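You operate a simulated robot arm through the tools that you are given. There is no shell and no other tool. Be economical: measure what you need, move in short steps, check, and stop when the job is done.

You are at the controls of a simulated robot arm. One attempt, no reset.

TASK
Run the block with the purple top at short dwell in the patcher, vent on.
Fine: one run; pull the slide out again; the heat knob and the two blocks beside it stay.

The check looks at the end state, three seconds after you hand in, the way a careful person would. Anything else that was tipped, shoved, dropped, spilled or broken makes it a failure.

THE ROBOT
A 6-joint arm with a two-finger parallel gripper, fixed in place. Base frame: the origin is at the foot of the arm, x ahead of it, y to its left, z up; the work surface is at about z = 0.8. Lengths are in m, angles in degrees, forces in N, time in s.
With the tool pointing down near the work surface it reaches from about 0.26 to 0.68 m from the base axis. Its first joint turns from -66.0 to 66.0 degrees. Payload 2.9 kg.
Tool frame: the origin (TCP) lies between the finger pads and is the grasp point; the fingertips stand 0.03 m ahead of it; z points along the fingers, y is the line along which they close. Largest opening 0.11 m; finger width 0.02, thickness 0.01; the body of the gripper, 0.048 by 0.112 m, starts 0.055 m behind the TCP.
Orientation is that of the tool frame in the base frame, as a unit quaternion [x, y, z, w]. With the fingers straight down and closing along the base's y, the tool's x points along the base's -x, its y along +y and its z along -z.

THE INTERFACE
- The arm moves only by the tool send_rows. Its argument "increments" is a list that holds one entry, the list of rows, each a list of 7 numbers: the gripper command, from -1 (shut) to 1 (fully open), values between in proportion, then the shift along the base's x, y, z in mm, then the turn, a rotation vector about the base's x, y, z in degrees. In form: [[[jaw, x, y, z, rx, ry, rz], ...]]. A call has 1 to 20 rows; each row shifts and turns the commanded pose from where the row before left it. Rows are played at 5 a second. More than 0.05 m and 8.6 degrees between two rows, or a gripper value outside its range, and nothing of the call is played. Where a pose cannot be reached the arm comes as near as it can. A force on the tool above 40 N (or 10 N above the force at the start of the call, whichever is more), or a blocked arm, ends the call early, and 0.2 s more pass. Each finger travels about 0.108 m/s and halts on what it meets, pressing with about 34 N; the grip force reading is that of the motor and also rises with nothing between the fingers. The clock runs only during rows and for 0.2 s after the last one: add rows that do not move to give the fingers time. It gives the time, the measured TCP pose, the force on the tool (base axes), the opening and the grip force at its end, in the units of the frame above (readings bear some noise), with the torque about the TCP (base axes, N m) and any sound that the robot's microphone picked up.
- Cameras (640 x 400 px; columns grow to the right, rows downward): "scene" is fixed at [0.0744, 0.4173, 1.4146]; the picture's right is [-0.85, -0.53, 0.00], its down [-0.22, 0.34, -0.91] and it looks along [0.49, -0.77, -0.40] (base axes); focal length 368 px, centre (320, 200). "wrist" rides on the gripper at [0.072, 0.017, -0.103] in the tool frame; the picture's right is [-0.23, 0.97, 0.00], its down [-0.76, -0.18, -0.62] and it looks along [-0.61, -0.14, 0.78] (tool axes); focal length 222 px, centre (320, 200). There is no depth. A picture from a camera that has moved, and an enlarged one, comes with that camera's place and axes in the base frame and with its lens. The place of the scene camera against the robot may be out by one fixed shift of up to 0.018 m in any direction.
- capture(camera): a new picture of that camera. It takes no simulated time.
- zoom(camera, box): a new picture of the part [left, top, right, bottom] of that camera's present view, enlarged. It takes no simulated time.
- close_job(): hands the job in; it is judged then, once.

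Work in short steps. Places have to be worked out from the pictures, the camera data and where the tool is seen: move nearer, look again, correct. Check each grasp and each placing, and mend what went wrong. You have 120 turns and 84 pictures in all, those below and enlarged ones among them. Open the gripper and draw the arm clear of the work before you hand the job in, unless the task says otherwise; then end with one line.

The tools are called after "Call:" as a command line: name --argument value ..., lists and objects as JSON in quotes. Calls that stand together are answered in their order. send_rows: Moves the arm, as the interface text tells. Its arguments: {"type":"object","properties":{"increments":{"type":"array"}},"required":["increments"]} The other tools are called the same way: capture (camera) takes a picture; zoom (camera, box) takes an enlarged picture of a part of a camera's view; close_job () hands the job in.

At the start:

```text
time_s: 0.0
tool_pos: [0.3081, -0.2788, 1.1485]
tcp_rot: [0.0, 1.0, 0.0, 0.0]
wrist_force: [0.4, 0.7, -0.3]
ft_torque: [0.03, 0.01, 0.0]
grip_width: 0.11
grip_force: 0.1
```

scene: 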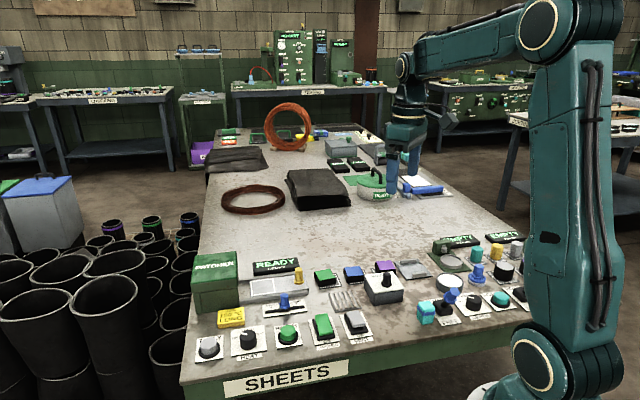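
wrist: 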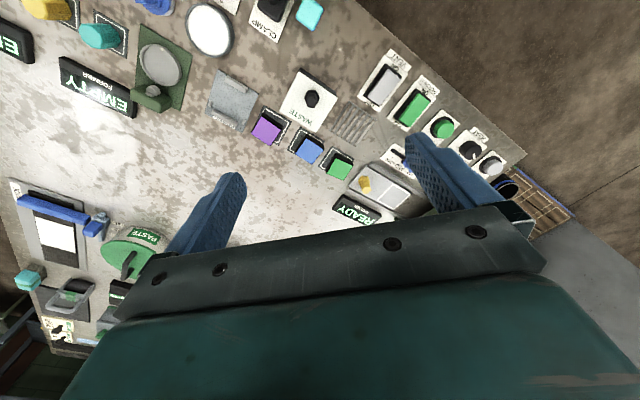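

I start by looking closely at the panel area, to read labels and find the patcher.

Call:
zoom --camera "scene" --box '[180, 240, 380, 370]'

Call:
zoom --camera "scene" --box '[370, 220, 540, 340]'

Call:
zoom --camera "scene" --box '[200, 100, 460, 220]'

Call:
zoom --camera "wrist" --box '[200, 20, 540, 240]'

```text
3.08 times, centred on (280, 305) of scene
camera zoom: at [0.0744, 0.4173, 1.4146], right [-0.85, -0.53, 0.0], down [-0.22, 0.34, -0.91], along [0.49, -0.77, -0.4], focal length 1133 px, centre (443, -123)
```

zoom: 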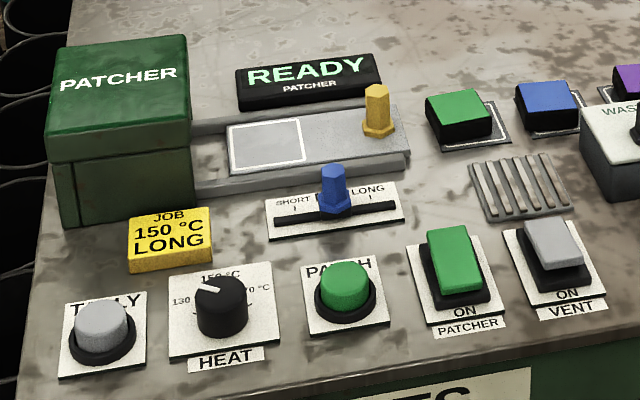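

```text
3.33 times, centred on (455, 280) of scene
camera zoom: at [0.0744, 0.4173, 1.4146], right [-0.85, -0.53, 0.0], down [-0.22, 0.34, -0.91], along [0.49, -0.77, -0.4], focal length 1227 px, centre (-130, -67)
```

zoom: 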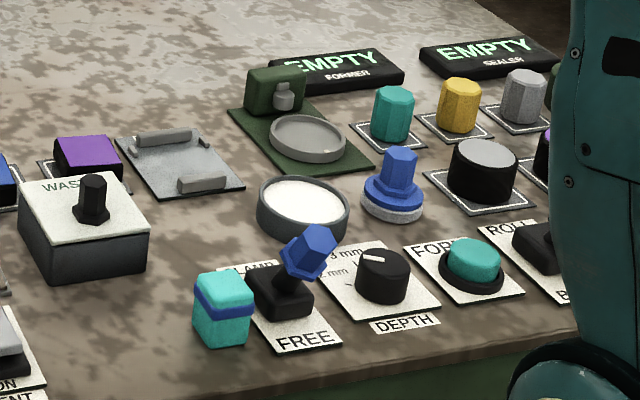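

```text
2.46 times, centred on (330, 160) of scene
camera zoom: at [0.0744, 0.4173, 1.4146], right [-0.85, -0.53, 0.0], down [-0.22, 0.34, -0.91], along [0.49, -0.77, -0.4], focal length 906 px, centre (295, 298)
```

zoom: 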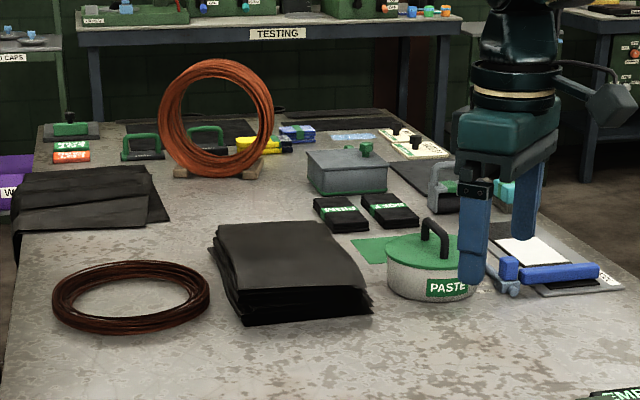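

```text
1.82 times, centred on (370, 130) of wrist
camera zoom: at [0.2364, -0.2592, 1.2519], right [0.23, 0.97, 0.0], down [0.76, -0.18, 0.62], along [0.61, -0.14, -0.78], focal length 404 px, centre (229, 327)
```

zoom: 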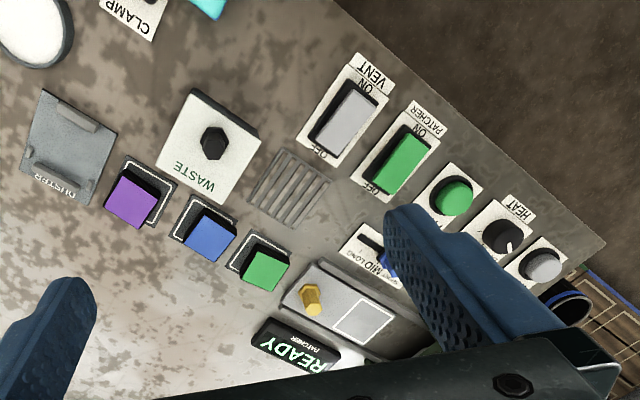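

Blocks, slide and controls lie along a line at about 45° in the x-y plane. I turn the tool 45° about z, so it closes across that line, and look from there.

Call:
send_rows --increments '[[[1, 0, 0, 0, 0, 0, 7.5], [1, 0, 0, 0, 0, 0, 7.5], [1, 0, 0, 0, 0, 0, 7.5], [1, 0, 0, 0, 0, 0, 7.5], [1, 0, 0, 0, 0, 0, 7.5], [1, 0, 0, 0, 0, 0, 7.5], [1, 20, -20, -30, 0, 0, 0], [1, 10, -20, -30, 0, 0, 0], [1, 0, 0, 0, 0, 0, 0]]]'

Call:
capture --camera "wrist"

```text
time_s: 2.0
tool_pos: [0.3413, -0.3194, 1.0895]
tcp_rot: [-0.383, 0.924, 0.0, 0.0]
wrist_force: [0.2, 1.1, -0.9]
ft_torque: [0.01, 0.01, 0.0]
grip_width: 0.11
grip_force: 0.1
```

```text
77 pictures are left
camera wrist: at [0.2786, -0.3564, 1.192], right [-0.53, 0.85, 0.0], down [0.66, 0.41, 0.62], along [0.53, 0.33, -0.78], focal length 222 px, centre (320, 200)
```

wrist: 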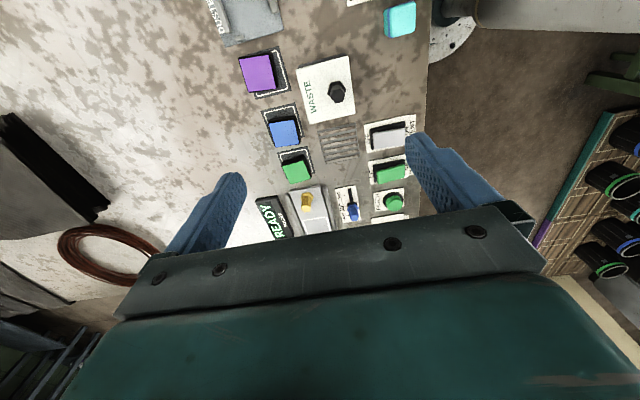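

The purple block is at about (0.377, -0.401). I hover over it, lower down, for a measurement.

Call:
send_rows --increments '[[[1, 12, -27, -45, 0, 0, 0], [1, 12, -27, -45, 0, 0, 0], [1, 12, -28, -45, 0, 0, 0], [1, 0, 0, 0, 0, 0, 0]]]'

Call:
capture --camera "wrist"

```text
refused: row 1 steps farther than a row can; nothing moved
```

```text
76 pictures are left
camera wrist: at [0.2786, -0.3564, 1.192], right [-0.53, 0.85, 0.0], down [0.66, 0.41, 0.62], along [0.53, 0.33, -0.78], focal length 222 px, centre (320, 200)
```

wrist: 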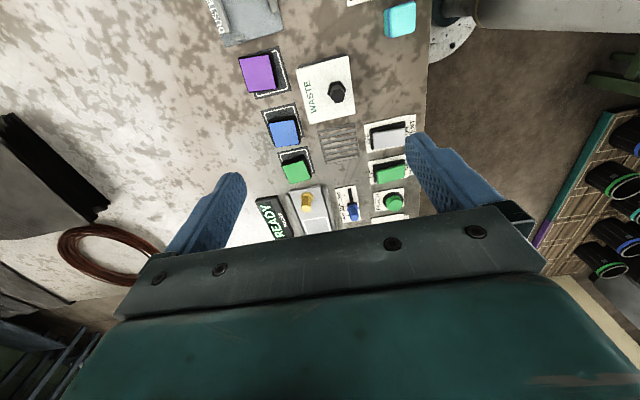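

The step was too long in total; I use smaller steps.

Call:
send_rows --increments '[[[1, 9, -20, -34, 0, 0, 0], [1, 9, -20, -34, 0, 0, 0], [1, 9, -21, -34, 0, 0, 0], [1, 9, -21, -34, 0, 0, 0], [1, 0, 0, 0, 0, 0, 0]]]'

Call:
capture --camera "wrist"

```text
time_s: 3.2
tool_pos: [0.3738, -0.4005, 0.9515]
tcp_rot: [-0.382, 0.924, 0.0, -0.001]
wrist_force: [-0.1, 1.3, -0.1]
ft_torque: [-0.01, 0.01, 0.02]
grip_width: 0.1102
grip_force: 0.2
```

```text
75 pictures are left
camera wrist: at [0.3119, -0.4374, 1.0541], right [-0.53, 0.85, 0.0], down [0.66, 0.41, 0.62], along [0.53, 0.33, -0.78], focal length 222 px, centre (320, 200)
```

wrist: 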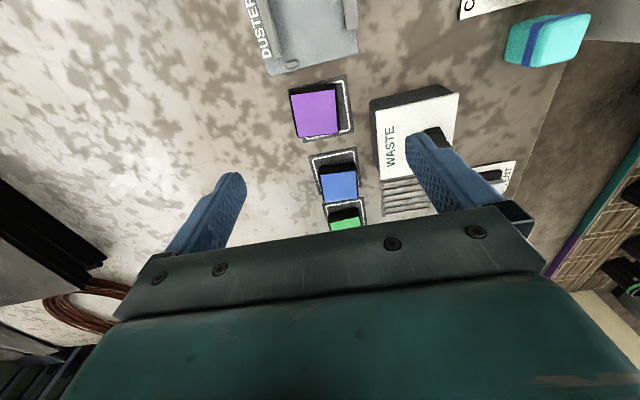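

Call:
zoom --camera "wrist" --box '[240, 60, 400, 160]'

```text
4.00 times, centred on (320, 110) of wrist
camera zoom: at [0.3119, -0.4374, 1.0541], right [-0.53, 0.85, 0.0], down [0.66, 0.41, 0.62], along [0.53, 0.33, -0.78], focal length 888 px, centre (320, 560)
```

zoom: 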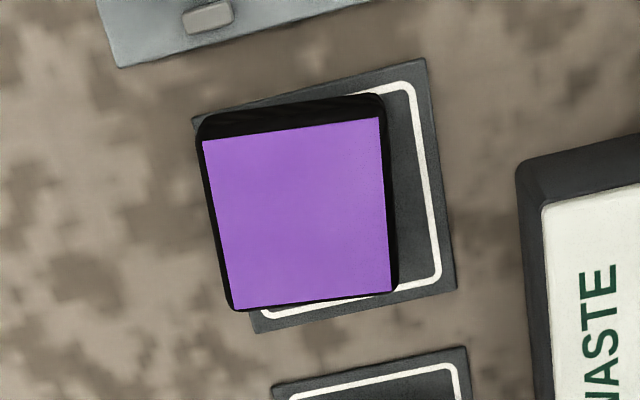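

Block yaw about 39°, side about 41 mm. Before grasping I survey the switches and the dwell lever from closer.

Call:
send_rows --increments '[[[1, 0, 40, 10, 0, 0, 0], [1, 0, 40, 10, 0, 0, 0], [1, 0, 40, 10, 0, 0, 0], [1, 10, 40, 10, 0, 0, 0], [1, 10, 30, 0, 0, 0, 0], [1, 0, 0, 0, 0, 0, 0]]]'

Call:
capture --camera "wrist"

Call:
zoom --camera "wrist" --box '[200, 40, 440, 190]'

```text
time_s: 4.6
tool_pos: [0.3953, -0.2085, 0.9925]
tcp_rot: [-0.382, 0.924, 0.0, 0.0]
wrist_force: [-0.7, -0.5, 0.2]
ft_torque: [0.02, 0.0, 0.02]
grip_width: 0.1098
grip_force: 0.0
```

```text
73 pictures are left
camera wrist: at [0.3326, -0.2461, 1.0957], right [-0.53, 0.85, 0.0], down [0.66, 0.41, 0.62], along [0.53, 0.33, -0.78], focal length 222 px, centre (320, 200)
```

wrist: 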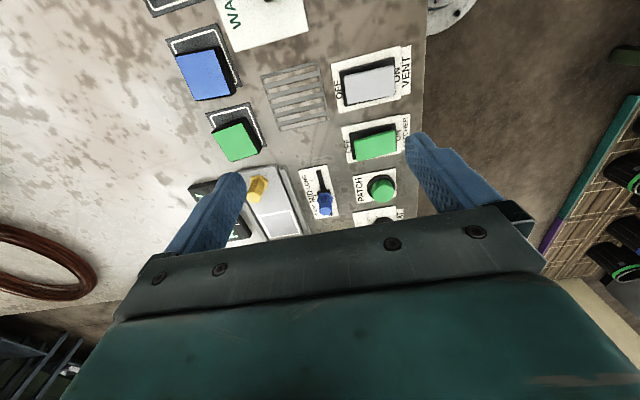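

```text
2.67 times, centred on (320, 115) of wrist
camera zoom: at [0.3326, -0.2461, 1.0957], right [-0.53, 0.85, 0.0], down [0.66, 0.41, 0.62], along [0.53, 0.33, -0.78], focal length 592 px, centre (320, 427)
```

zoom: 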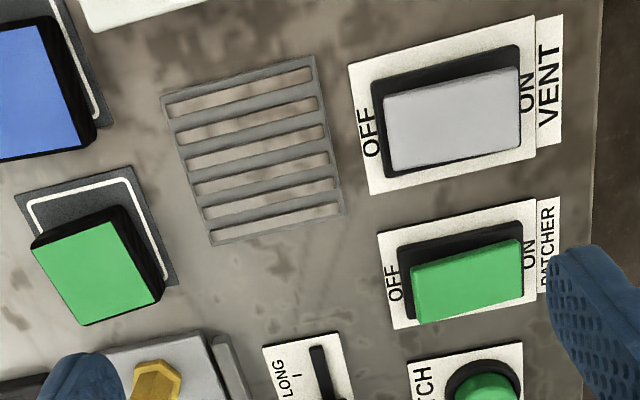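

I check the tilt of the two rockers with the scene camera.

Call:
zoom --camera "scene" --box '[300, 300, 380, 350]'

Call:
zoom --camera "scene" --box '[230, 260, 330, 325]'

```text
8.00 times, centred on (340, 325) of scene
camera zoom: at [0.0744, 0.4173, 1.4146], right [-0.85, -0.53, 0.0], down [-0.22, 0.34, -0.91], along [0.49, -0.77, -0.4], focal length 2946 px, centre (160, -800)
```

zoom: 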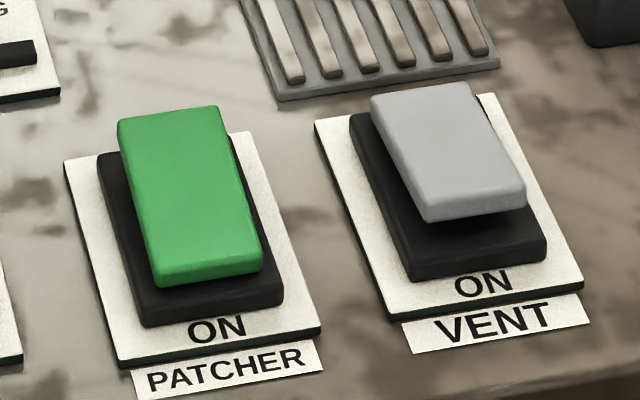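

```text
6.15 times, centred on (280, 292) of scene
camera zoom: at [0.0744, 0.4173, 1.4146], right [-0.85, -0.53, 0.0], down [-0.22, 0.34, -0.91], along [0.49, -0.77, -0.4], focal length 2266 px, centre (566, -369)
```

zoom: 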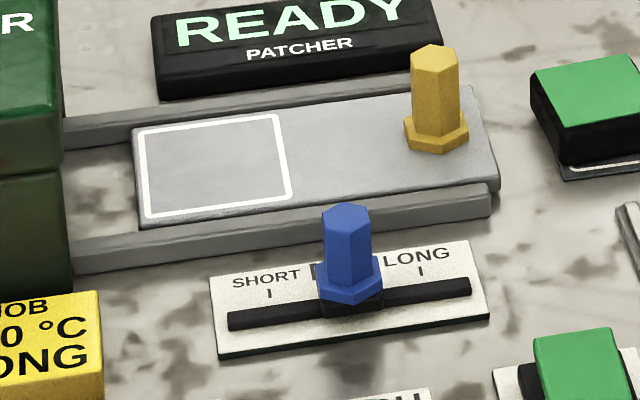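

Patcher's rocker is down at ON; the vent's ON end is still raised (off), and the dwell stands at MID. I close the fingers and go above the vent's ON end, about (0.337, -0.162).

Call:
send_rows --increments '[[[-1, -15, 12, -10, 0, 0, 0], [-1, -15, 12, -20, 0, 0, 0], [-1, -15, 12, -25, 0, 0, 0], [-1, -13, 10, -27, 0, 0, 0], [-1, 0, 0, 0, 0, 0, 0]]]'

Call:
capture --camera "wrist"

Call:
zoom --camera "scene" --box '[280, 260, 400, 350]'

```text
time_s: 5.8
tool_pos: [0.3366, -0.1625, 0.9096]
tcp_rot: [-0.383, 0.924, 0.0, 0.001]
wrist_force: [0.3, -0.2, 0.0]
ft_torque: [-0.01, -0.01, 0.01]
grip_width: 0.0001
grip_force: 34.1
```

```text
69 pictures are left
camera wrist: at [0.2742, -0.2004, 1.013], right [-0.53, 0.85, 0.0], down [0.66, 0.41, 0.62], along [0.53, 0.33, -0.78], focal length 222 px, centre (320, 200)
```

wrist: 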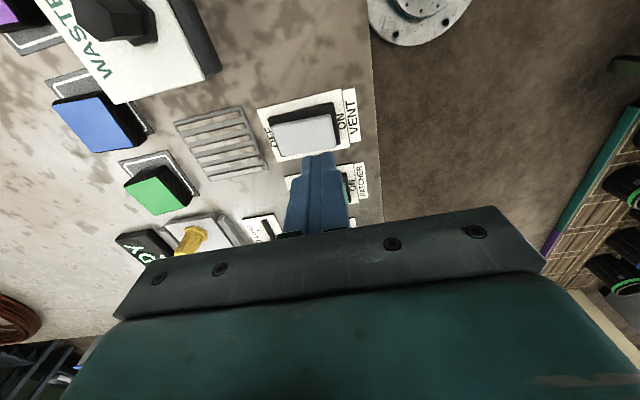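

```text
4.44 times, centred on (340, 305) of scene
camera zoom: at [0.0744, 0.4173, 1.4146], right [-0.85, -0.53, 0.0], down [-0.22, 0.34, -0.91], along [0.49, -0.77, -0.4], focal length 1636 px, centre (231, -267)
```

zoom: 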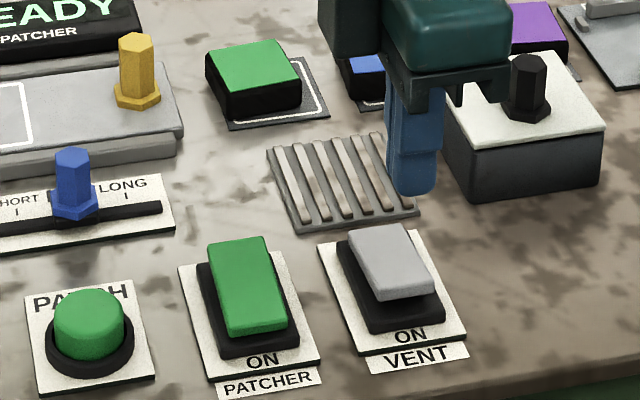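

Straight down I would land about 14 mm from the rocker's middle on the ON side; I shift 7 mm more toward ON and come down.

Call:
send_rows --increments '[[[-1, -4, 6, 0, 0, 0, 0], [-1, 0, 0, -15, 0, 0, 0], [-1, 0, 0, -12, 0, 0, 0], [-1, 0, 0, -5, 0, 0, 0], [-1, 0, 0, -3, 0, 0, 0], [-1, 0, 0, -3, 0, 0, 0]]]'

Call:
zoom --camera "scene" --box '[280, 260, 400, 350]'

```text
time_s: 7.2
tool_pos: [0.3307, -0.1586, 0.8725]
tcp_rot: [-0.383, 0.924, 0.0, -0.001]
wrist_force: [-0.2, 0.2, 0.4]
ft_torque: [-0.02, 0.02, 0.01]
grip_width: 0.0
grip_force: 34.3
```

```text
4.44 times, centred on (340, 305) of scene
camera zoom: at [0.0744, 0.4173, 1.4146], right [-0.85, -0.53, 0.0], down [-0.22, 0.34, -0.91], along [0.49, -0.77, -0.4], focal length 1636 px, centre (231, -267)
```

zoom: 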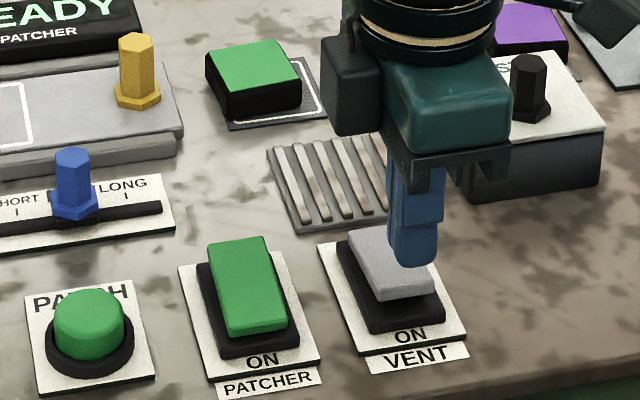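

The tip hangs just above the ON half. I continue downward in small steps.

Call:
send_rows --increments '[[[-1, 2, 2, -3, 0, 0, 0], [-1, 0, 0, -3, 0, 0, 0], [-1, 0, 0, -3, 0, 0, 0], [-1, 0, 0, -3, 0, 0, 0], [-1, 0, 0, -3, 0, 0, 0], [-1, 0, 0, -2, 0, 0, 0], [-1, 0, 0, -2, 0, 0, 0]]]'

Call:
zoom --camera "scene" --box '[280, 260, 400, 350]'

```text
time_s: 8.8
tool_pos: [0.3339, -0.1548, 0.8551]
tcp_rot: [-0.383, 0.924, 0.0, 0.0]
wrist_force: [0.2, -0.1, -0.1]
ft_torque: [0.01, 0.0, -0.04]
grip_width: 0.0
grip_force: 34.5
```

```text
4.44 times, centred on (340, 305) of scene
camera zoom: at [0.0744, 0.4173, 1.4146], right [-0.85, -0.53, 0.0], down [-0.22, 0.34, -0.91], along [0.49, -0.77, -0.4], focal length 1636 px, centre (231, -267)
```

zoom: 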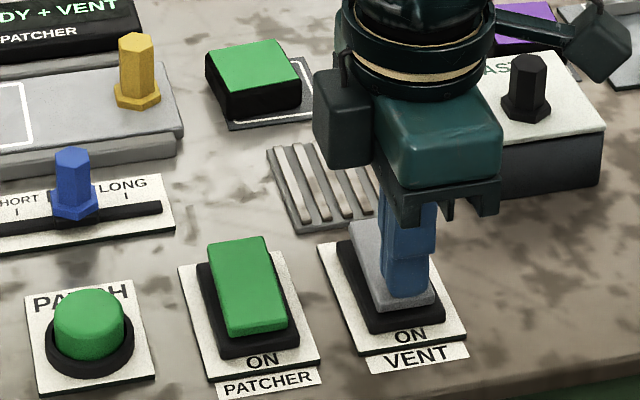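

The display now reads "READY + VENT". I rise and move over the dwell lever at about (0.508, -0.13).

Call:
send_rows --increments '[[[-1, 0, 0, 40, 0, 0, 0], [-1, 0, 0, 40, 0, 0, 0], [-1, 35, 5, 10, 0, 0, 0], [-0.3, 35, 5, 5, 0, 0, 0], [-0.3, 35, 5, 0, 0, 0, 0], [-0.3, 35, 5, 0, 0, 0, 0], [-0.3, 34, 5, 0, 0, 0, 0], [-0.3, 0, 0, 0, 0, 0, 0]]]'

Call:
capture --camera "wrist"

Call:
zoom --camera "wrist" --box '[220, 60, 420, 185]'

Call:
zoom --camera "scene" --box '[180, 240, 380, 370]'

```text
time_s: 10.6
tool_pos: [0.5081, -0.1306, 0.9478]
tcp_rot: [-0.383, 0.924, 0.0, 0.0]
wrist_force: [0.2, -0.1, 0.0]
ft_torque: [0.0, 0.01, -0.02]
grip_width: 0.0384
grip_force: 0.0
```

```text
65 pictures are left
camera wrist: at [0.4454, -0.1677, 1.0519], right [-0.53, 0.85, 0.0], down [0.66, 0.41, 0.62], along [0.53, 0.33, -0.78], focal length 222 px, centre (320, 200)
```

wrist: 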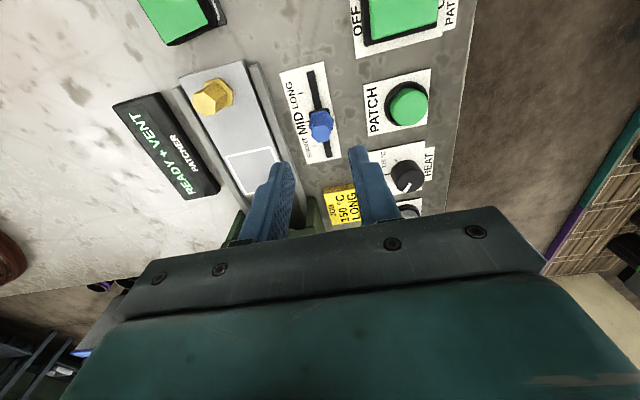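

```text
3.20 times, centred on (320, 122) of wrist
camera zoom: at [0.4454, -0.1677, 1.0519], right [-0.53, 0.85, 0.0], down [0.66, 0.41, 0.62], along [0.53, 0.33, -0.78], focal length 711 px, centre (320, 448)
```

zoom: 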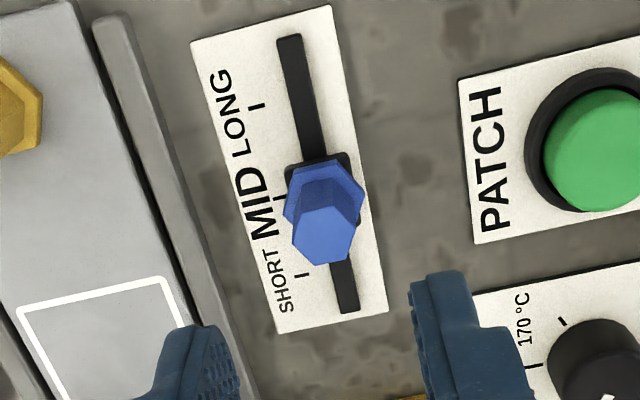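

```text
3.08 times, centred on (280, 305) of scene
camera zoom: at [0.0745, 0.4173, 1.4146], right [-0.85, -0.53, 0.0], down [-0.22, 0.34, -0.91], along [0.49, -0.77, -0.4], focal length 1133 px, centre (443, -123)
```

zoom: 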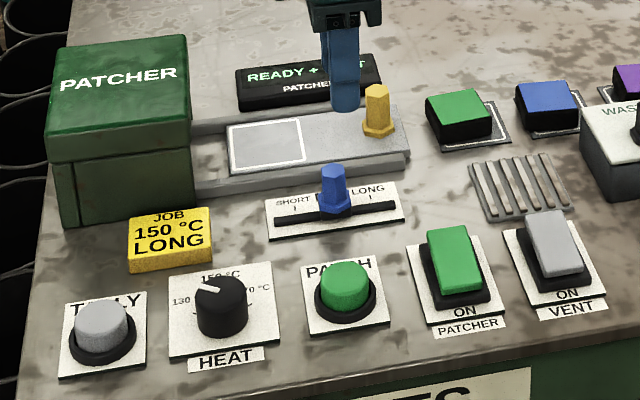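

The dwell lever is at (0.514, -0.1235) with its top near z 0.85. The ticks are 30 mm apart along 45°, and SHORT is in the +x +y direction. I descend with the fingers astride it.

Call:
send_rows --increments '[[[-0.3, 6, 7, -15, 0, 0, 0], [-0.3, 0, 0, -25, 0, 0, 0], [-0.3, 0, 0, -20, 0, 0, 0], [-0.3, 0, 0, -15, 0, 0, 0], [-0.3, 0, 0, -13, 0, 0, 0], [-0.3, 0, 0, 0, 0, 0, 0]]]'

Call:
zoom --camera "scene" --box '[230, 250, 350, 340]'

Call:
capture --camera "wrist"

```text
time_s: 12.0
tool_pos: [0.5143, -0.1244, 0.8599]
tcp_rot: [-0.382, 0.924, 0.0, 0.0]
wrist_force: [0.8, 0.2, 0.0]
ft_torque: [0.0, -0.03, 0.02]
grip_width: 0.0385
grip_force: 0.0
```

```text
4.44 times, centred on (290, 295) of scene
camera zoom: at [0.0744, 0.4173, 1.4146], right [-0.85, -0.53, 0.0], down [-0.22, 0.34, -0.91], along [0.49, -0.77, -0.4], focal length 1636 px, centre (453, -222)
```

zoom: 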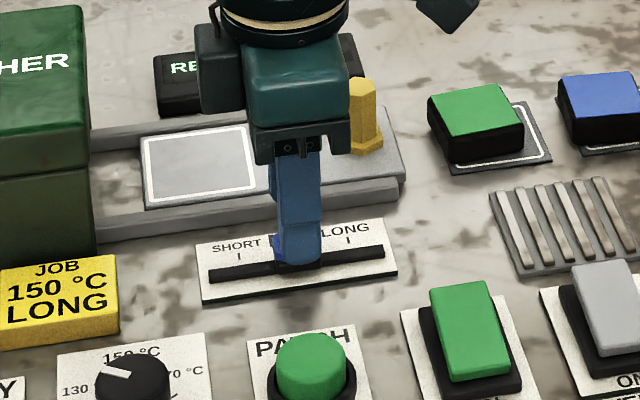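

```text
61 pictures are left
camera wrist: at [0.4515, -0.1612, 0.9631], right [-0.53, 0.85, 0.0], down [0.66, 0.41, 0.62], along [0.53, 0.33, -0.78], focal length 222 px, centre (320, 200)
```

wrist: 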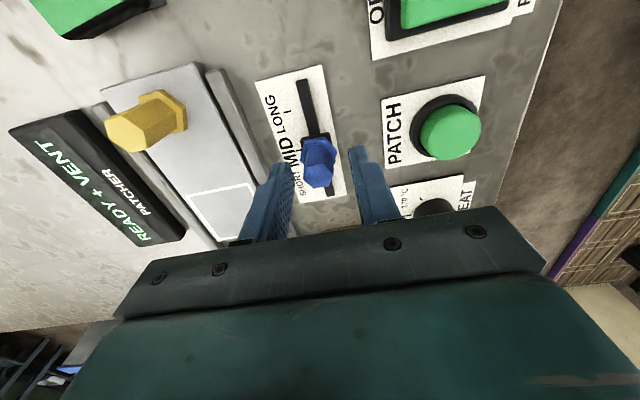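

The lever stands between the fingers. I close, draw it 30 mm toward SHORT, and check.

Call:
send_rows --increments '[[[-1, 0, 0, 0, 0, 0, 0], [-1, 0, 0, 0, 0, 0, 0], [-1, 4, 4, 0, 0, 0, 0], [-1, 4, 4, 0, 0, 0, 0], [-1, 4, 4, 0, 0, 0, 0], [-1, 4, 4, 0, 0, 0, 0], [-1, 4, 4, 0, 0, 0, 0], [-1, 1, 1, 0, 0, 0, 0], [-1, 0, 0, 0, 0, 0, 0]]]'

Call:
zoom --camera "scene" --box '[230, 250, 350, 340]'

```text
time_s: 14.0
tool_pos: [0.5354, -0.1039, 0.8596]
tcp_rot: [-0.382, 0.924, -0.002, 0.001]
wrist_force: [15.8, -18.3, -8.9]
ft_torque: [-0.2, 0.02, -0.05]
grip_width: 0.0193
grip_force: 45.3
```

```text
4.44 times, centred on (290, 295) of scene
camera zoom: at [0.075, 0.4168, 1.4147], right [-0.85, -0.53, 0.0], down [-0.22, 0.34, -0.91], along [0.49, -0.77, -0.4], focal length 1636 px, centre (453, -222)
```

zoom: 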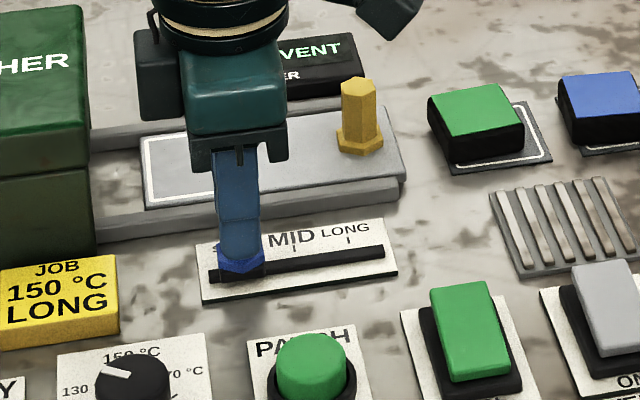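

The lever moved. I open a little, rise and check the position.

Call:
send_rows --increments '[[[-0.3, 0, 0, 0, 0, 0, 0], [-0.3, 0, 0, 0, 0, 0, 0], [-0.3, 0, 0, 30, 0, 0, 0], [-0.3, -5, -5, 40, 0, 0, 0], [-0.3, -20, -20, 30, 0, 0, 0], [0, -20, -20, 0, 0, 0, 0], [0, 0, 0, 0, 0, 0, 0]]]'

Call:
zoom --camera "scene" --box '[180, 240, 380, 370]'

Call:
capture --camera "wrist"

Call:
zoom --camera "wrist" --box '[200, 60, 440, 210]'

```text
time_s: 15.6
tool_pos: [0.4897, -0.148, 0.9623]
tcp_rot: [-0.382, 0.924, 0.001, -0.001]
wrist_force: [-0.9, 0.9, 0.0]
ft_torque: [-0.01, 0.0, 0.0]
grip_width: 0.0552
grip_force: 0.1
```

```text
3.08 times, centred on (280, 305) of scene
camera zoom: at [0.0744, 0.4172, 1.4146], right [-0.85, -0.53, 0.0], down [-0.22, 0.34, -0.91], along [0.49, -0.77, -0.4], focal length 1133 px, centre (443, -123)
```

zoom: 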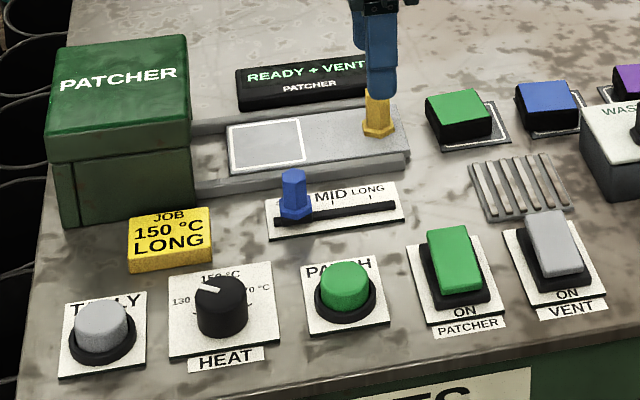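

```text
58 pictures are left
camera wrist: at [0.4274, -0.1857, 1.0648], right [-0.53, 0.85, 0.0], down [0.66, 0.41, 0.62], along [0.53, 0.33, -0.78], focal length 222 px, centre (320, 200)
```

wrist: 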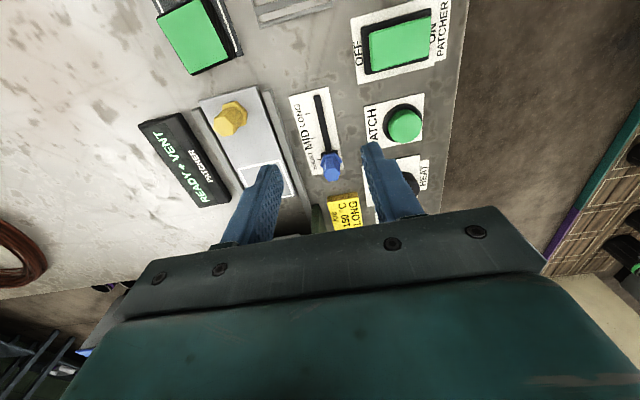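

```text
2.67 times, centred on (320, 135) of wrist
camera zoom: at [0.4274, -0.1857, 1.0648], right [-0.53, 0.85, 0.0], down [0.66, 0.41, 0.62], along [0.53, 0.33, -0.78], focal length 592 px, centre (320, 373)
```

zoom: 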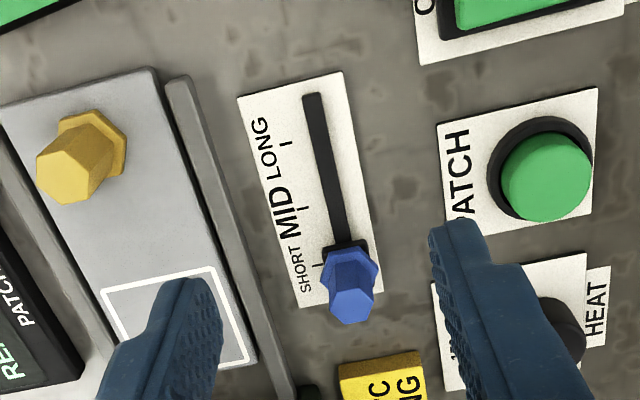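

Dwell is at SHORT. Yellow slide knob: about (0.5385, -0.221), top z 0.862; slide square centre about (0.606, -0.157). Now back to the purple block, turned -6.3° to match its yaw.

Call:
send_rows --increments '[[[0.3, -16, -37, 0, 0, 0, 0], [0.3, -16, -37, 0, 0, 0, -3.3], [0.3, -16, -37, 0, 0, 0, -3], [0.3, -17, -36, 0, 0, 0, 0], [0.3, -17, -36, 0, 0, 0, 0], [0.3, -16, -36, 0, 0, 0, 0], [0.3, -17, -36, 0, 0, 0, 0], [0.3, 0, 0, -30, 0, 0, 0], [0.3, 0, 0, -30, 0, 0, 0], [0.3, 0, 0, 0, 0, 0, 0]]]'

Call:
capture --camera "wrist"

Call:
zoom --camera "scene" --box '[340, 220, 460, 310]'

```text
time_s: 17.8
tool_pos: [0.3742, -0.4025, 0.898]
tcp_rot: [-0.331, 0.944, 0.0, 0.001]
wrist_force: [-0.2, -0.1, 0.6]
ft_torque: [0.0, -0.04, 0.0]
grip_width: 0.0713
grip_force: 0.0
```

```text
56 pictures are left
camera wrist: at [0.3081, -0.4329, 1.0014], right [-0.43, 0.9, 0.0], down [0.71, 0.34, 0.62], along [0.56, 0.27, -0.78], focal length 222 px, centre (320, 200)
```

wrist: 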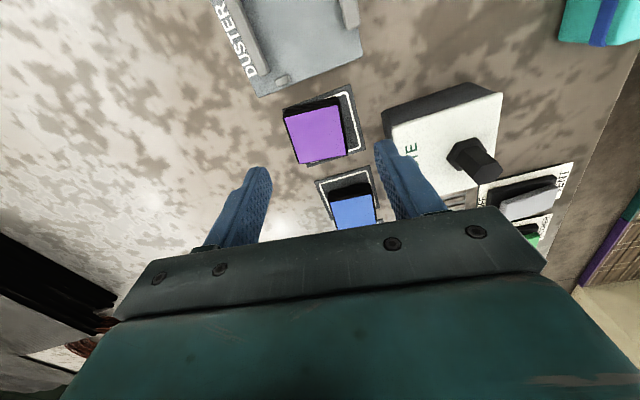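

```text
4.44 times, centred on (400, 265) of scene
camera zoom: at [0.0745, 0.4172, 1.4146], right [-0.85, -0.53, 0.0], down [-0.22, 0.34, -0.91], along [0.49, -0.77, -0.4], focal length 1636 px, centre (-36, -89)
```

zoom: 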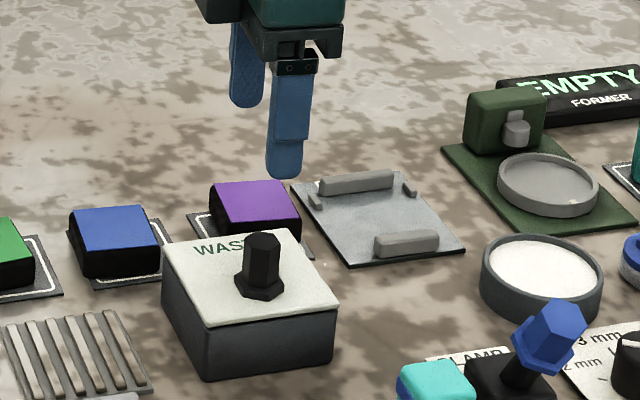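

The finger gap beside the waste box is tight, so I narrow the opening to about 58 mm, shift (-3, -3) mm and descend to TCP z 0.842.

Call:
send_rows --increments '[[[0.06, -3, -3, 0, 0, 0, 0], [0.06, 0, 0, -15, 0, 0, 0], [0.06, 0, 0, -15, 0, 0, 0], [0.06, 0, 0, -12, 0, 0, 0], [0.06, 0, 0, -8, 0, 0, 0], [0.06, 0, 0, -6, 0, 0, 0], [0.06, 0, 0, 0, 0, 0, 0]]]'

Call:
capture --camera "wrist"

Call:
zoom --camera "scene" --box '[340, 220, 460, 310]'

```text
time_s: 19.4
tool_pos: [0.3722, -0.4067, 0.8453]
tcp_rot: [-0.331, 0.944, 0.0, 0.0]
wrist_force: [-0.6, 0.1, 0.5]
ft_torque: [-0.02, -0.01, -0.01]
grip_width: 0.0585
grip_force: 0.0
```

```text
54 pictures are left
camera wrist: at [0.3054, -0.4364, 0.9479], right [-0.43, 0.9, 0.0], down [0.71, 0.34, 0.62], along [0.56, 0.27, -0.78], focal length 222 px, centre (320, 200)
```

wrist: 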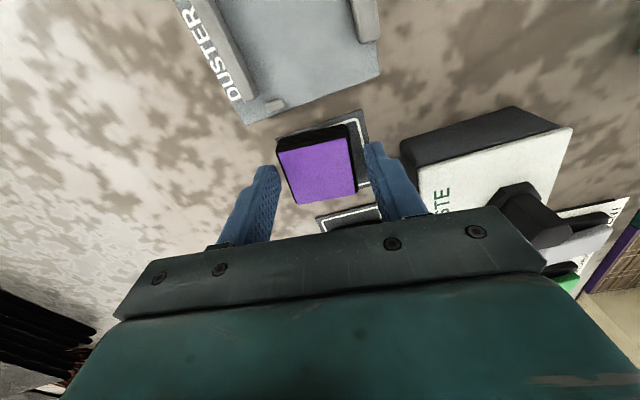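

```text
4.44 times, centred on (400, 265) of scene
camera zoom: at [0.0744, 0.4173, 1.4146], right [-0.85, -0.53, 0.0], down [-0.22, 0.34, -0.91], along [0.49, -0.77, -0.4], focal length 1636 px, centre (-36, -89)
```

zoom: 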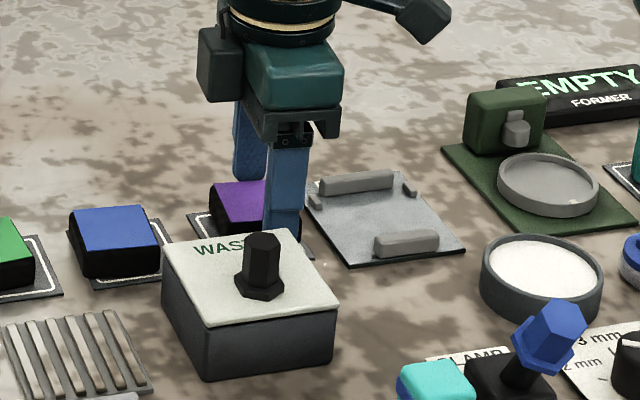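

The block is between the fingers. I go 4 mm lower, close and lift a bit.

Call:
send_rows --increments '[[[0.06, -2, -2, -4, 0, 0, 0], [-1, 0, 0, 0, 0, 0, 0], [-1, 0, 0, 0, 0, 0, 0], [-1, 0, 0, 0, 0, 0, 0], [-1, 0, 0, 15, 0, 0, 0], [-1, 0, 0, 25, 0, 0, 0], [-1, 0, 0, 30, 0, 0, 0], [-1, 0, 0, 0, 0, 0, 0]]]'

Call:
capture --camera "wrist"

Call:
zoom --camera "scene" --box '[320, 210, 440, 300]'

```text
time_s: 21.2
tool_pos: [0.3683, -0.4077, 0.9118]
tcp_rot: [-0.331, 0.943, 0.0, 0.0]
wrist_force: [-0.9, -0.2, -1.1]
ft_torque: [0.01, -0.01, 0.04]
grip_width: 0.0469
grip_force: 34.0
```

```text
52 pictures are left
camera wrist: at [0.3028, -0.4377, 1.0153], right [-0.43, 0.9, 0.0], down [0.71, 0.34, 0.62], along [0.56, 0.27, -0.78], focal length 222 px, centre (320, 200)
```

wrist: 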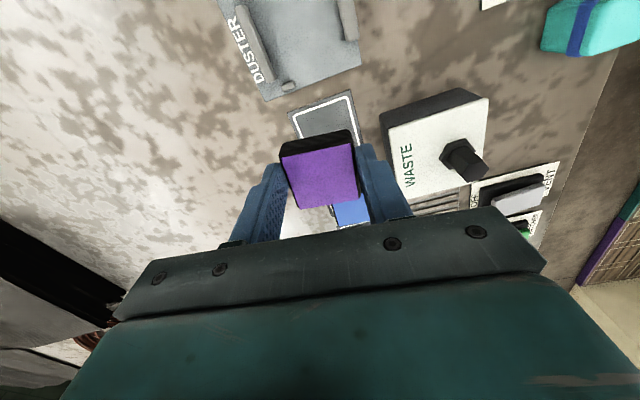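

```text
4.44 times, centred on (380, 255) of scene
camera zoom: at [0.0744, 0.4172, 1.4146], right [-0.85, -0.53, 0.0], down [-0.22, 0.34, -0.91], along [0.49, -0.77, -0.4], focal length 1636 px, centre (53, -44)
```

zoom: 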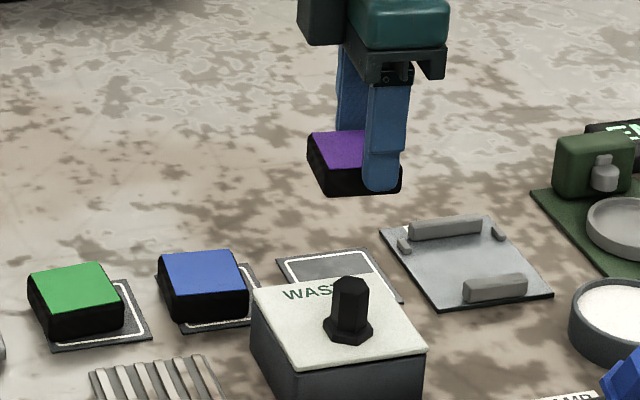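

The block is held (47 mm wide), its top about 12 mm below the TCP. I carry it over the slide, turning back to 45°, and check alignment from above.

Call:
send_rows --increments '[[[-1, 0, 0, 40, 0, 0, 0], [-1, 30, 31, 0, 0, 0, 0], [-1, 30, 31, 0, 0, 0, 3.3], [-1, 30, 31, 0, 0, 0, 3], [-1, 30, 32, 0, 0, 0, 0], [-1, 30, 32, 0, 0, 0, 0], [-1, 30, 32, 0, 0, 0, 0], [-1, 30, 32, 0, 0, 0, 0], [-1, 30, 31, -10, 0, 0, 0], [-1, 0, 0, -15, 0, 0, 0], [-1, 0, 0, 0, 0, 0, 0]]]'

Call:
capture --camera "wrist"

Call:
zoom --camera "wrist" --box '[220, 70, 420, 195]'

Call:
zoom --camera "scene" --box '[180, 220, 340, 320]'

```text
time_s: 23.6
tool_pos: [0.611, -0.1548, 0.9249]
tcp_rot: [-0.382, 0.924, 0.0, 0.0]
wrist_force: [-0.4, 0.7, -0.4]
ft_torque: [-0.01, 0.04, -0.01]
grip_width: 0.0471
grip_force: 33.7
```

```text
50 pictures are left
camera wrist: at [0.549, -0.1919, 1.0284], right [-0.53, 0.85, 0.0], down [0.66, 0.41, 0.62], along [0.53, 0.33, -0.78], focal length 222 px, centre (320, 200)
```

wrist: 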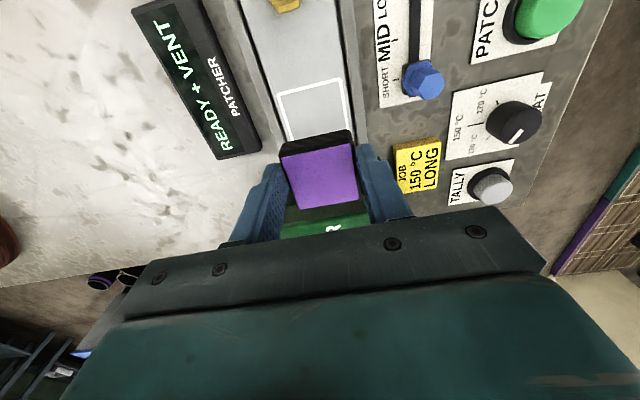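

```text
3.20 times, centred on (320, 132) of wrist
camera zoom: at [0.549, -0.1919, 1.0284], right [-0.53, 0.85, 0.0], down [0.66, 0.41, 0.62], along [0.53, 0.33, -0.78], focal length 711 px, centre (320, 416)
```

zoom: 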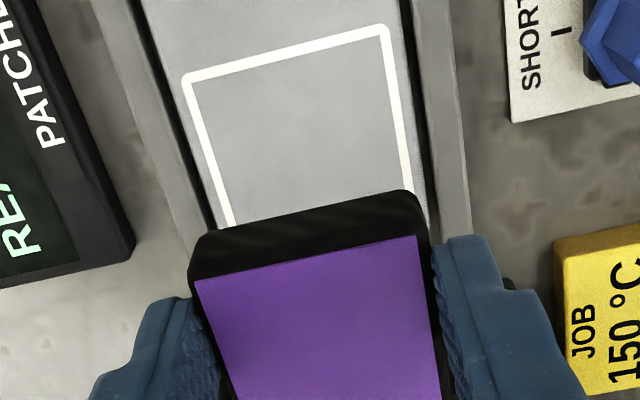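

```text
4.00 times, centred on (260, 270) of scene
camera zoom: at [0.0745, 0.4173, 1.4146], right [-0.85, -0.53, 0.0], down [-0.22, 0.34, -0.91], along [0.49, -0.77, -0.4], focal length 1473 px, centre (560, -80)
```

zoom: 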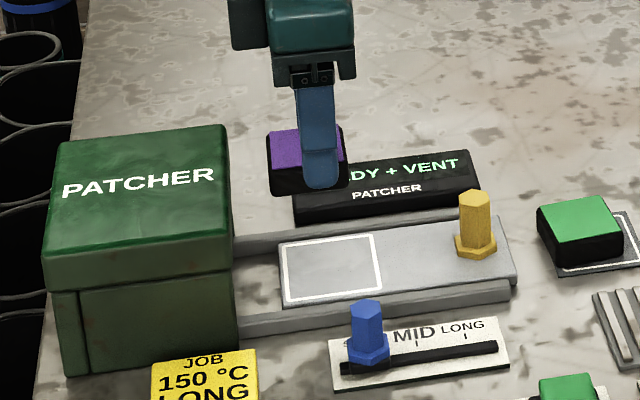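

The square's centre works out at (0.613, -0.156) with the surface near z 0.81. The block sits about 5 mm ahead of the TCP. I shift (-1, -4) mm and descend to just above the slide.

Call:
send_rows --increments '[[[-1, -1, -4, -15, 0, 0, 0], [-1, 0, 0, -20, 0, 0, 0], [-1, 0, 0, -15, 0, 0, 0], [-1, 0, 0, -10, 0, 0, 0], [-1, 0, 0, 0, 0, 0, 0]]]'

Call:
capture --camera "wrist"

Call:
zoom --camera "scene" --box '[200, 240, 320, 315]'

```text
time_s: 24.8
tool_pos: [0.6091, -0.1598, 0.8637]
tcp_rot: [-0.383, 0.924, 0.0, 0.0]
wrist_force: [0.0, -0.2, -0.5]
ft_torque: [0.02, -0.03, -0.04]
grip_width: 0.0472
grip_force: 34.3
```

```text
47 pictures are left
camera wrist: at [0.5472, -0.196, 0.9678], right [-0.53, 0.85, 0.0], down [0.66, 0.41, 0.62], along [0.53, 0.33, -0.78], focal length 222 px, centre (320, 200)
```

wrist: 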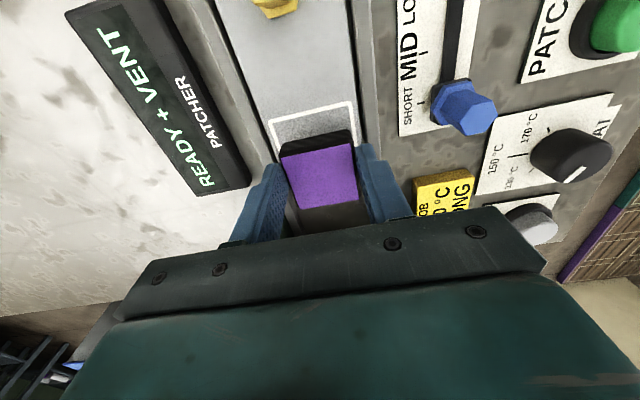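

```text
5.33 times, centred on (260, 278) of scene
camera zoom: at [0.0745, 0.4172, 1.4146], right [-0.85, -0.53, 0.0], down [-0.22, 0.34, -0.91], along [0.49, -0.77, -0.4], focal length 1964 px, centre (640, -213)
```

zoom: 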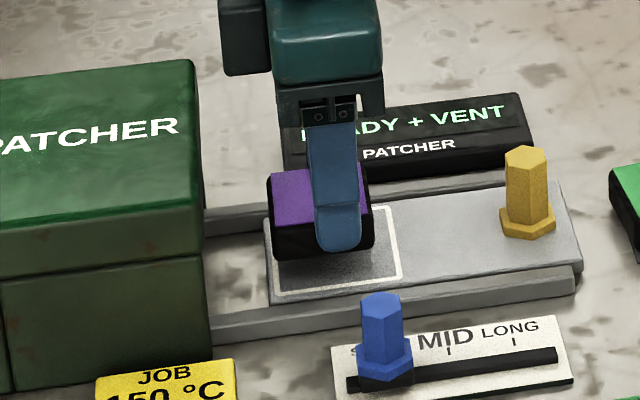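

Both views show the block about 6 mm too far toward the patcher; sideways it is fine. I shift back (-4.5, -4.5) mm and lower in small steps until contact.

Call:
send_rows --increments '[[[-1, -4.5, -4.5, 0, 0, 0, 0], [-1, 0, 0, -4, 0, 0, 0], [-1, 0, 0, -3, 0, 0, 0], [-1, 0, 0, -2, 0, 0, 0], [-1, 0, 0, 0, 0, 0, 0]]]'

Call:
zoom --camera "scene" --box '[200, 240, 320, 315]'

Call:
zoom --camera "wrist" --box '[220, 80, 420, 205]'

```text
time_s: 26.0
tool_pos: [0.6038, -0.1641, 0.8572]
tcp_rot: [-0.383, 0.924, 0.001, 0.0]
wrist_force: [0.4, -0.3, -0.3]
ft_torque: [-0.02, -0.02, -0.01]
grip_width: 0.0472
grip_force: 34.6
```

```text
5.33 times, centred on (260, 278) of scene
camera zoom: at [0.0745, 0.4172, 1.4146], right [-0.85, -0.53, 0.0], down [-0.22, 0.34, -0.91], along [0.49, -0.77, -0.4], focal length 1964 px, centre (640, -213)
```

zoom: 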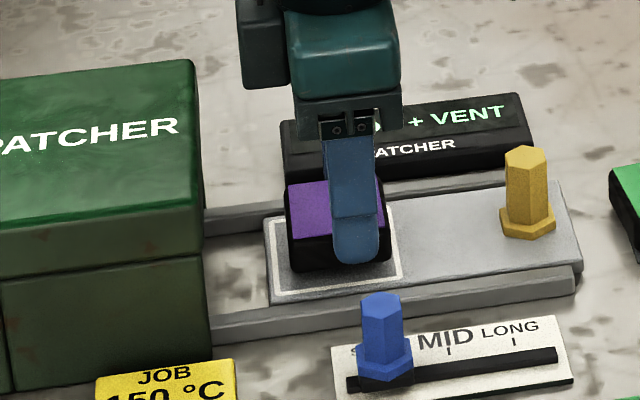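

```text
3.20 times, centred on (320, 142) of wrist
camera zoom: at [0.5421, -0.2016, 0.9594], right [-0.53, 0.85, 0.0], down [0.66, 0.41, 0.62], along [0.53, 0.33, -0.78], focal length 711 px, centre (320, 384)
```

zoom: 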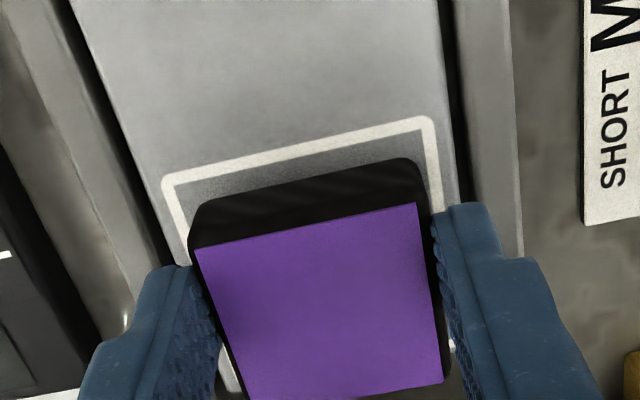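

Alignment is good now. I continue down by 2 mm steps to find contact.

Call:
send_rows --increments '[[[-1, 0.5, 0.5, -3, 0, 0, 0], [-1, 0, 0, -2, 0, 0, 0], [-1, 0, 0, -2, 0, 0, 0], [-1, 0, 0, 0, 0, 0, 0]]]'

Call:
zoom --camera "scene" --box '[200, 240, 320, 315]'

```text
time_s: 27.0
tool_pos: [0.6052, -0.1629, 0.8508]
tcp_rot: [-0.383, 0.924, 0.0, -0.001]
wrist_force: [-2.5, 0.3, 3.3]
ft_torque: [0.09, 0.05, 0.02]
grip_width: 0.047
grip_force: 33.8
```

```text
5.33 times, centred on (260, 278) of scene
camera zoom: at [0.0743, 0.4173, 1.4146], right [-0.85, -0.53, 0.0], down [-0.22, 0.34, -0.91], along [0.49, -0.77, -0.4], focal length 1964 px, centre (640, -213)
```

zoom: 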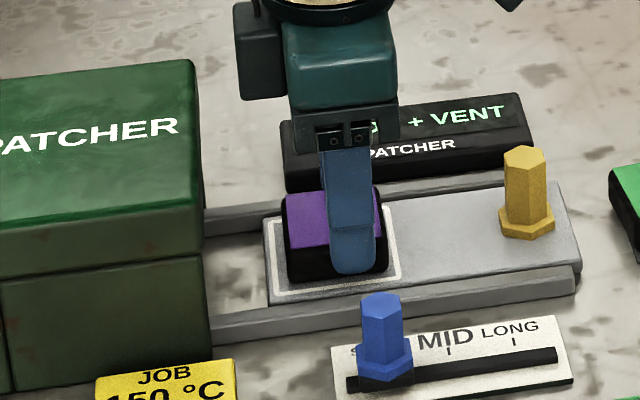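

Contact, 3 N upward. The block lies inside the square; I release with a small opening and rise.

Call:
send_rows --increments '[[[0.02, 0, 0, 0, 0, 0, 0], [0.02, 0, 0, 0, 0, 0, 0], [0.02, 0, 0, 20, 0, 0, 0], [0.02, 0, 0, 40, 0, 0, 0], [0.02, -10, -10, 30, 0, 0, 0], [0, -30, -30, 0, 0, 0, 0], [-0.3, -30, -30, 0, 0, 0, 0], [-0.3, 0, 0, 0, 0, 0, 0]]]'

Call:
capture --camera "wrist"

Call:
zoom --camera "wrist" --box '[200, 80, 440, 230]'

Call:
zoom --camera "scene" --box '[180, 240, 380, 370]'

```text
time_s: 28.8
tool_pos: [0.5336, -0.2323, 0.9421]
tcp_rot: [-0.383, 0.924, 0.0, 0.001]
wrist_force: [0.2, -0.6, 0.2]
ft_torque: [0.0, -0.01, 0.01]
grip_width: 0.0382
grip_force: 0.1
```

```text
42 pictures are left
camera wrist: at [0.4721, -0.2701, 1.0446], right [-0.53, 0.85, 0.0], down [0.66, 0.41, 0.62], along [0.53, 0.33, -0.78], focal length 222 px, centre (320, 200)
```

wrist: 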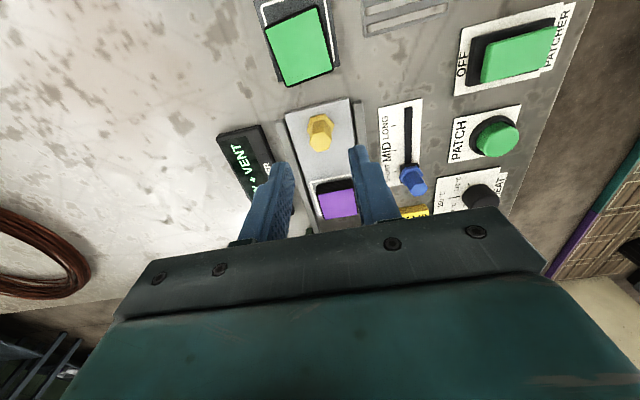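

```text
2.67 times, centred on (320, 155) of wrist
camera zoom: at [0.4721, -0.2701, 1.0446], right [-0.53, 0.85, 0.0], down [0.66, 0.41, 0.62], along [0.53, 0.33, -0.78], focal length 592 px, centre (320, 320)
```

zoom: 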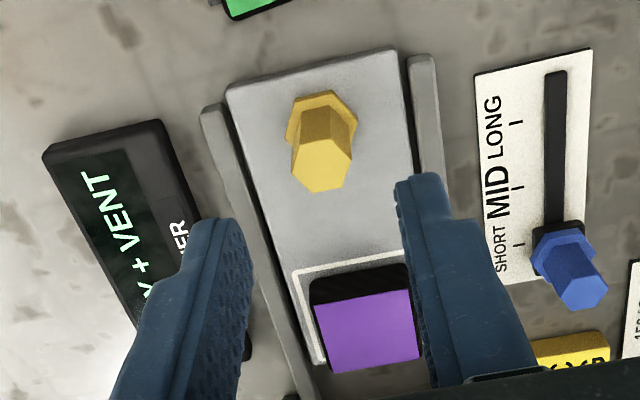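

```text
3.08 times, centred on (280, 305) of scene
camera zoom: at [0.0744, 0.4172, 1.4146], right [-0.85, -0.53, 0.0], down [-0.22, 0.34, -0.91], along [0.49, -0.77, -0.4], focal length 1133 px, centre (443, -123)
```

zoom: 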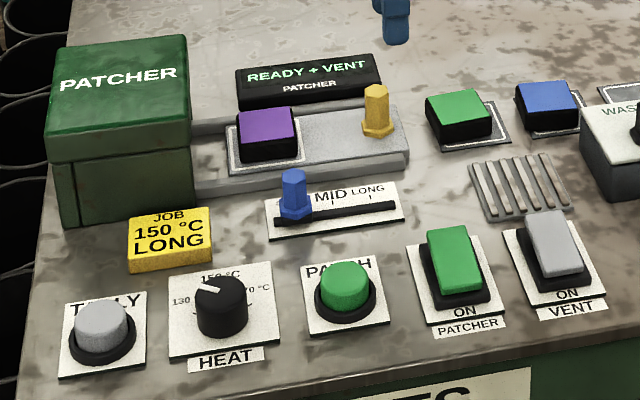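

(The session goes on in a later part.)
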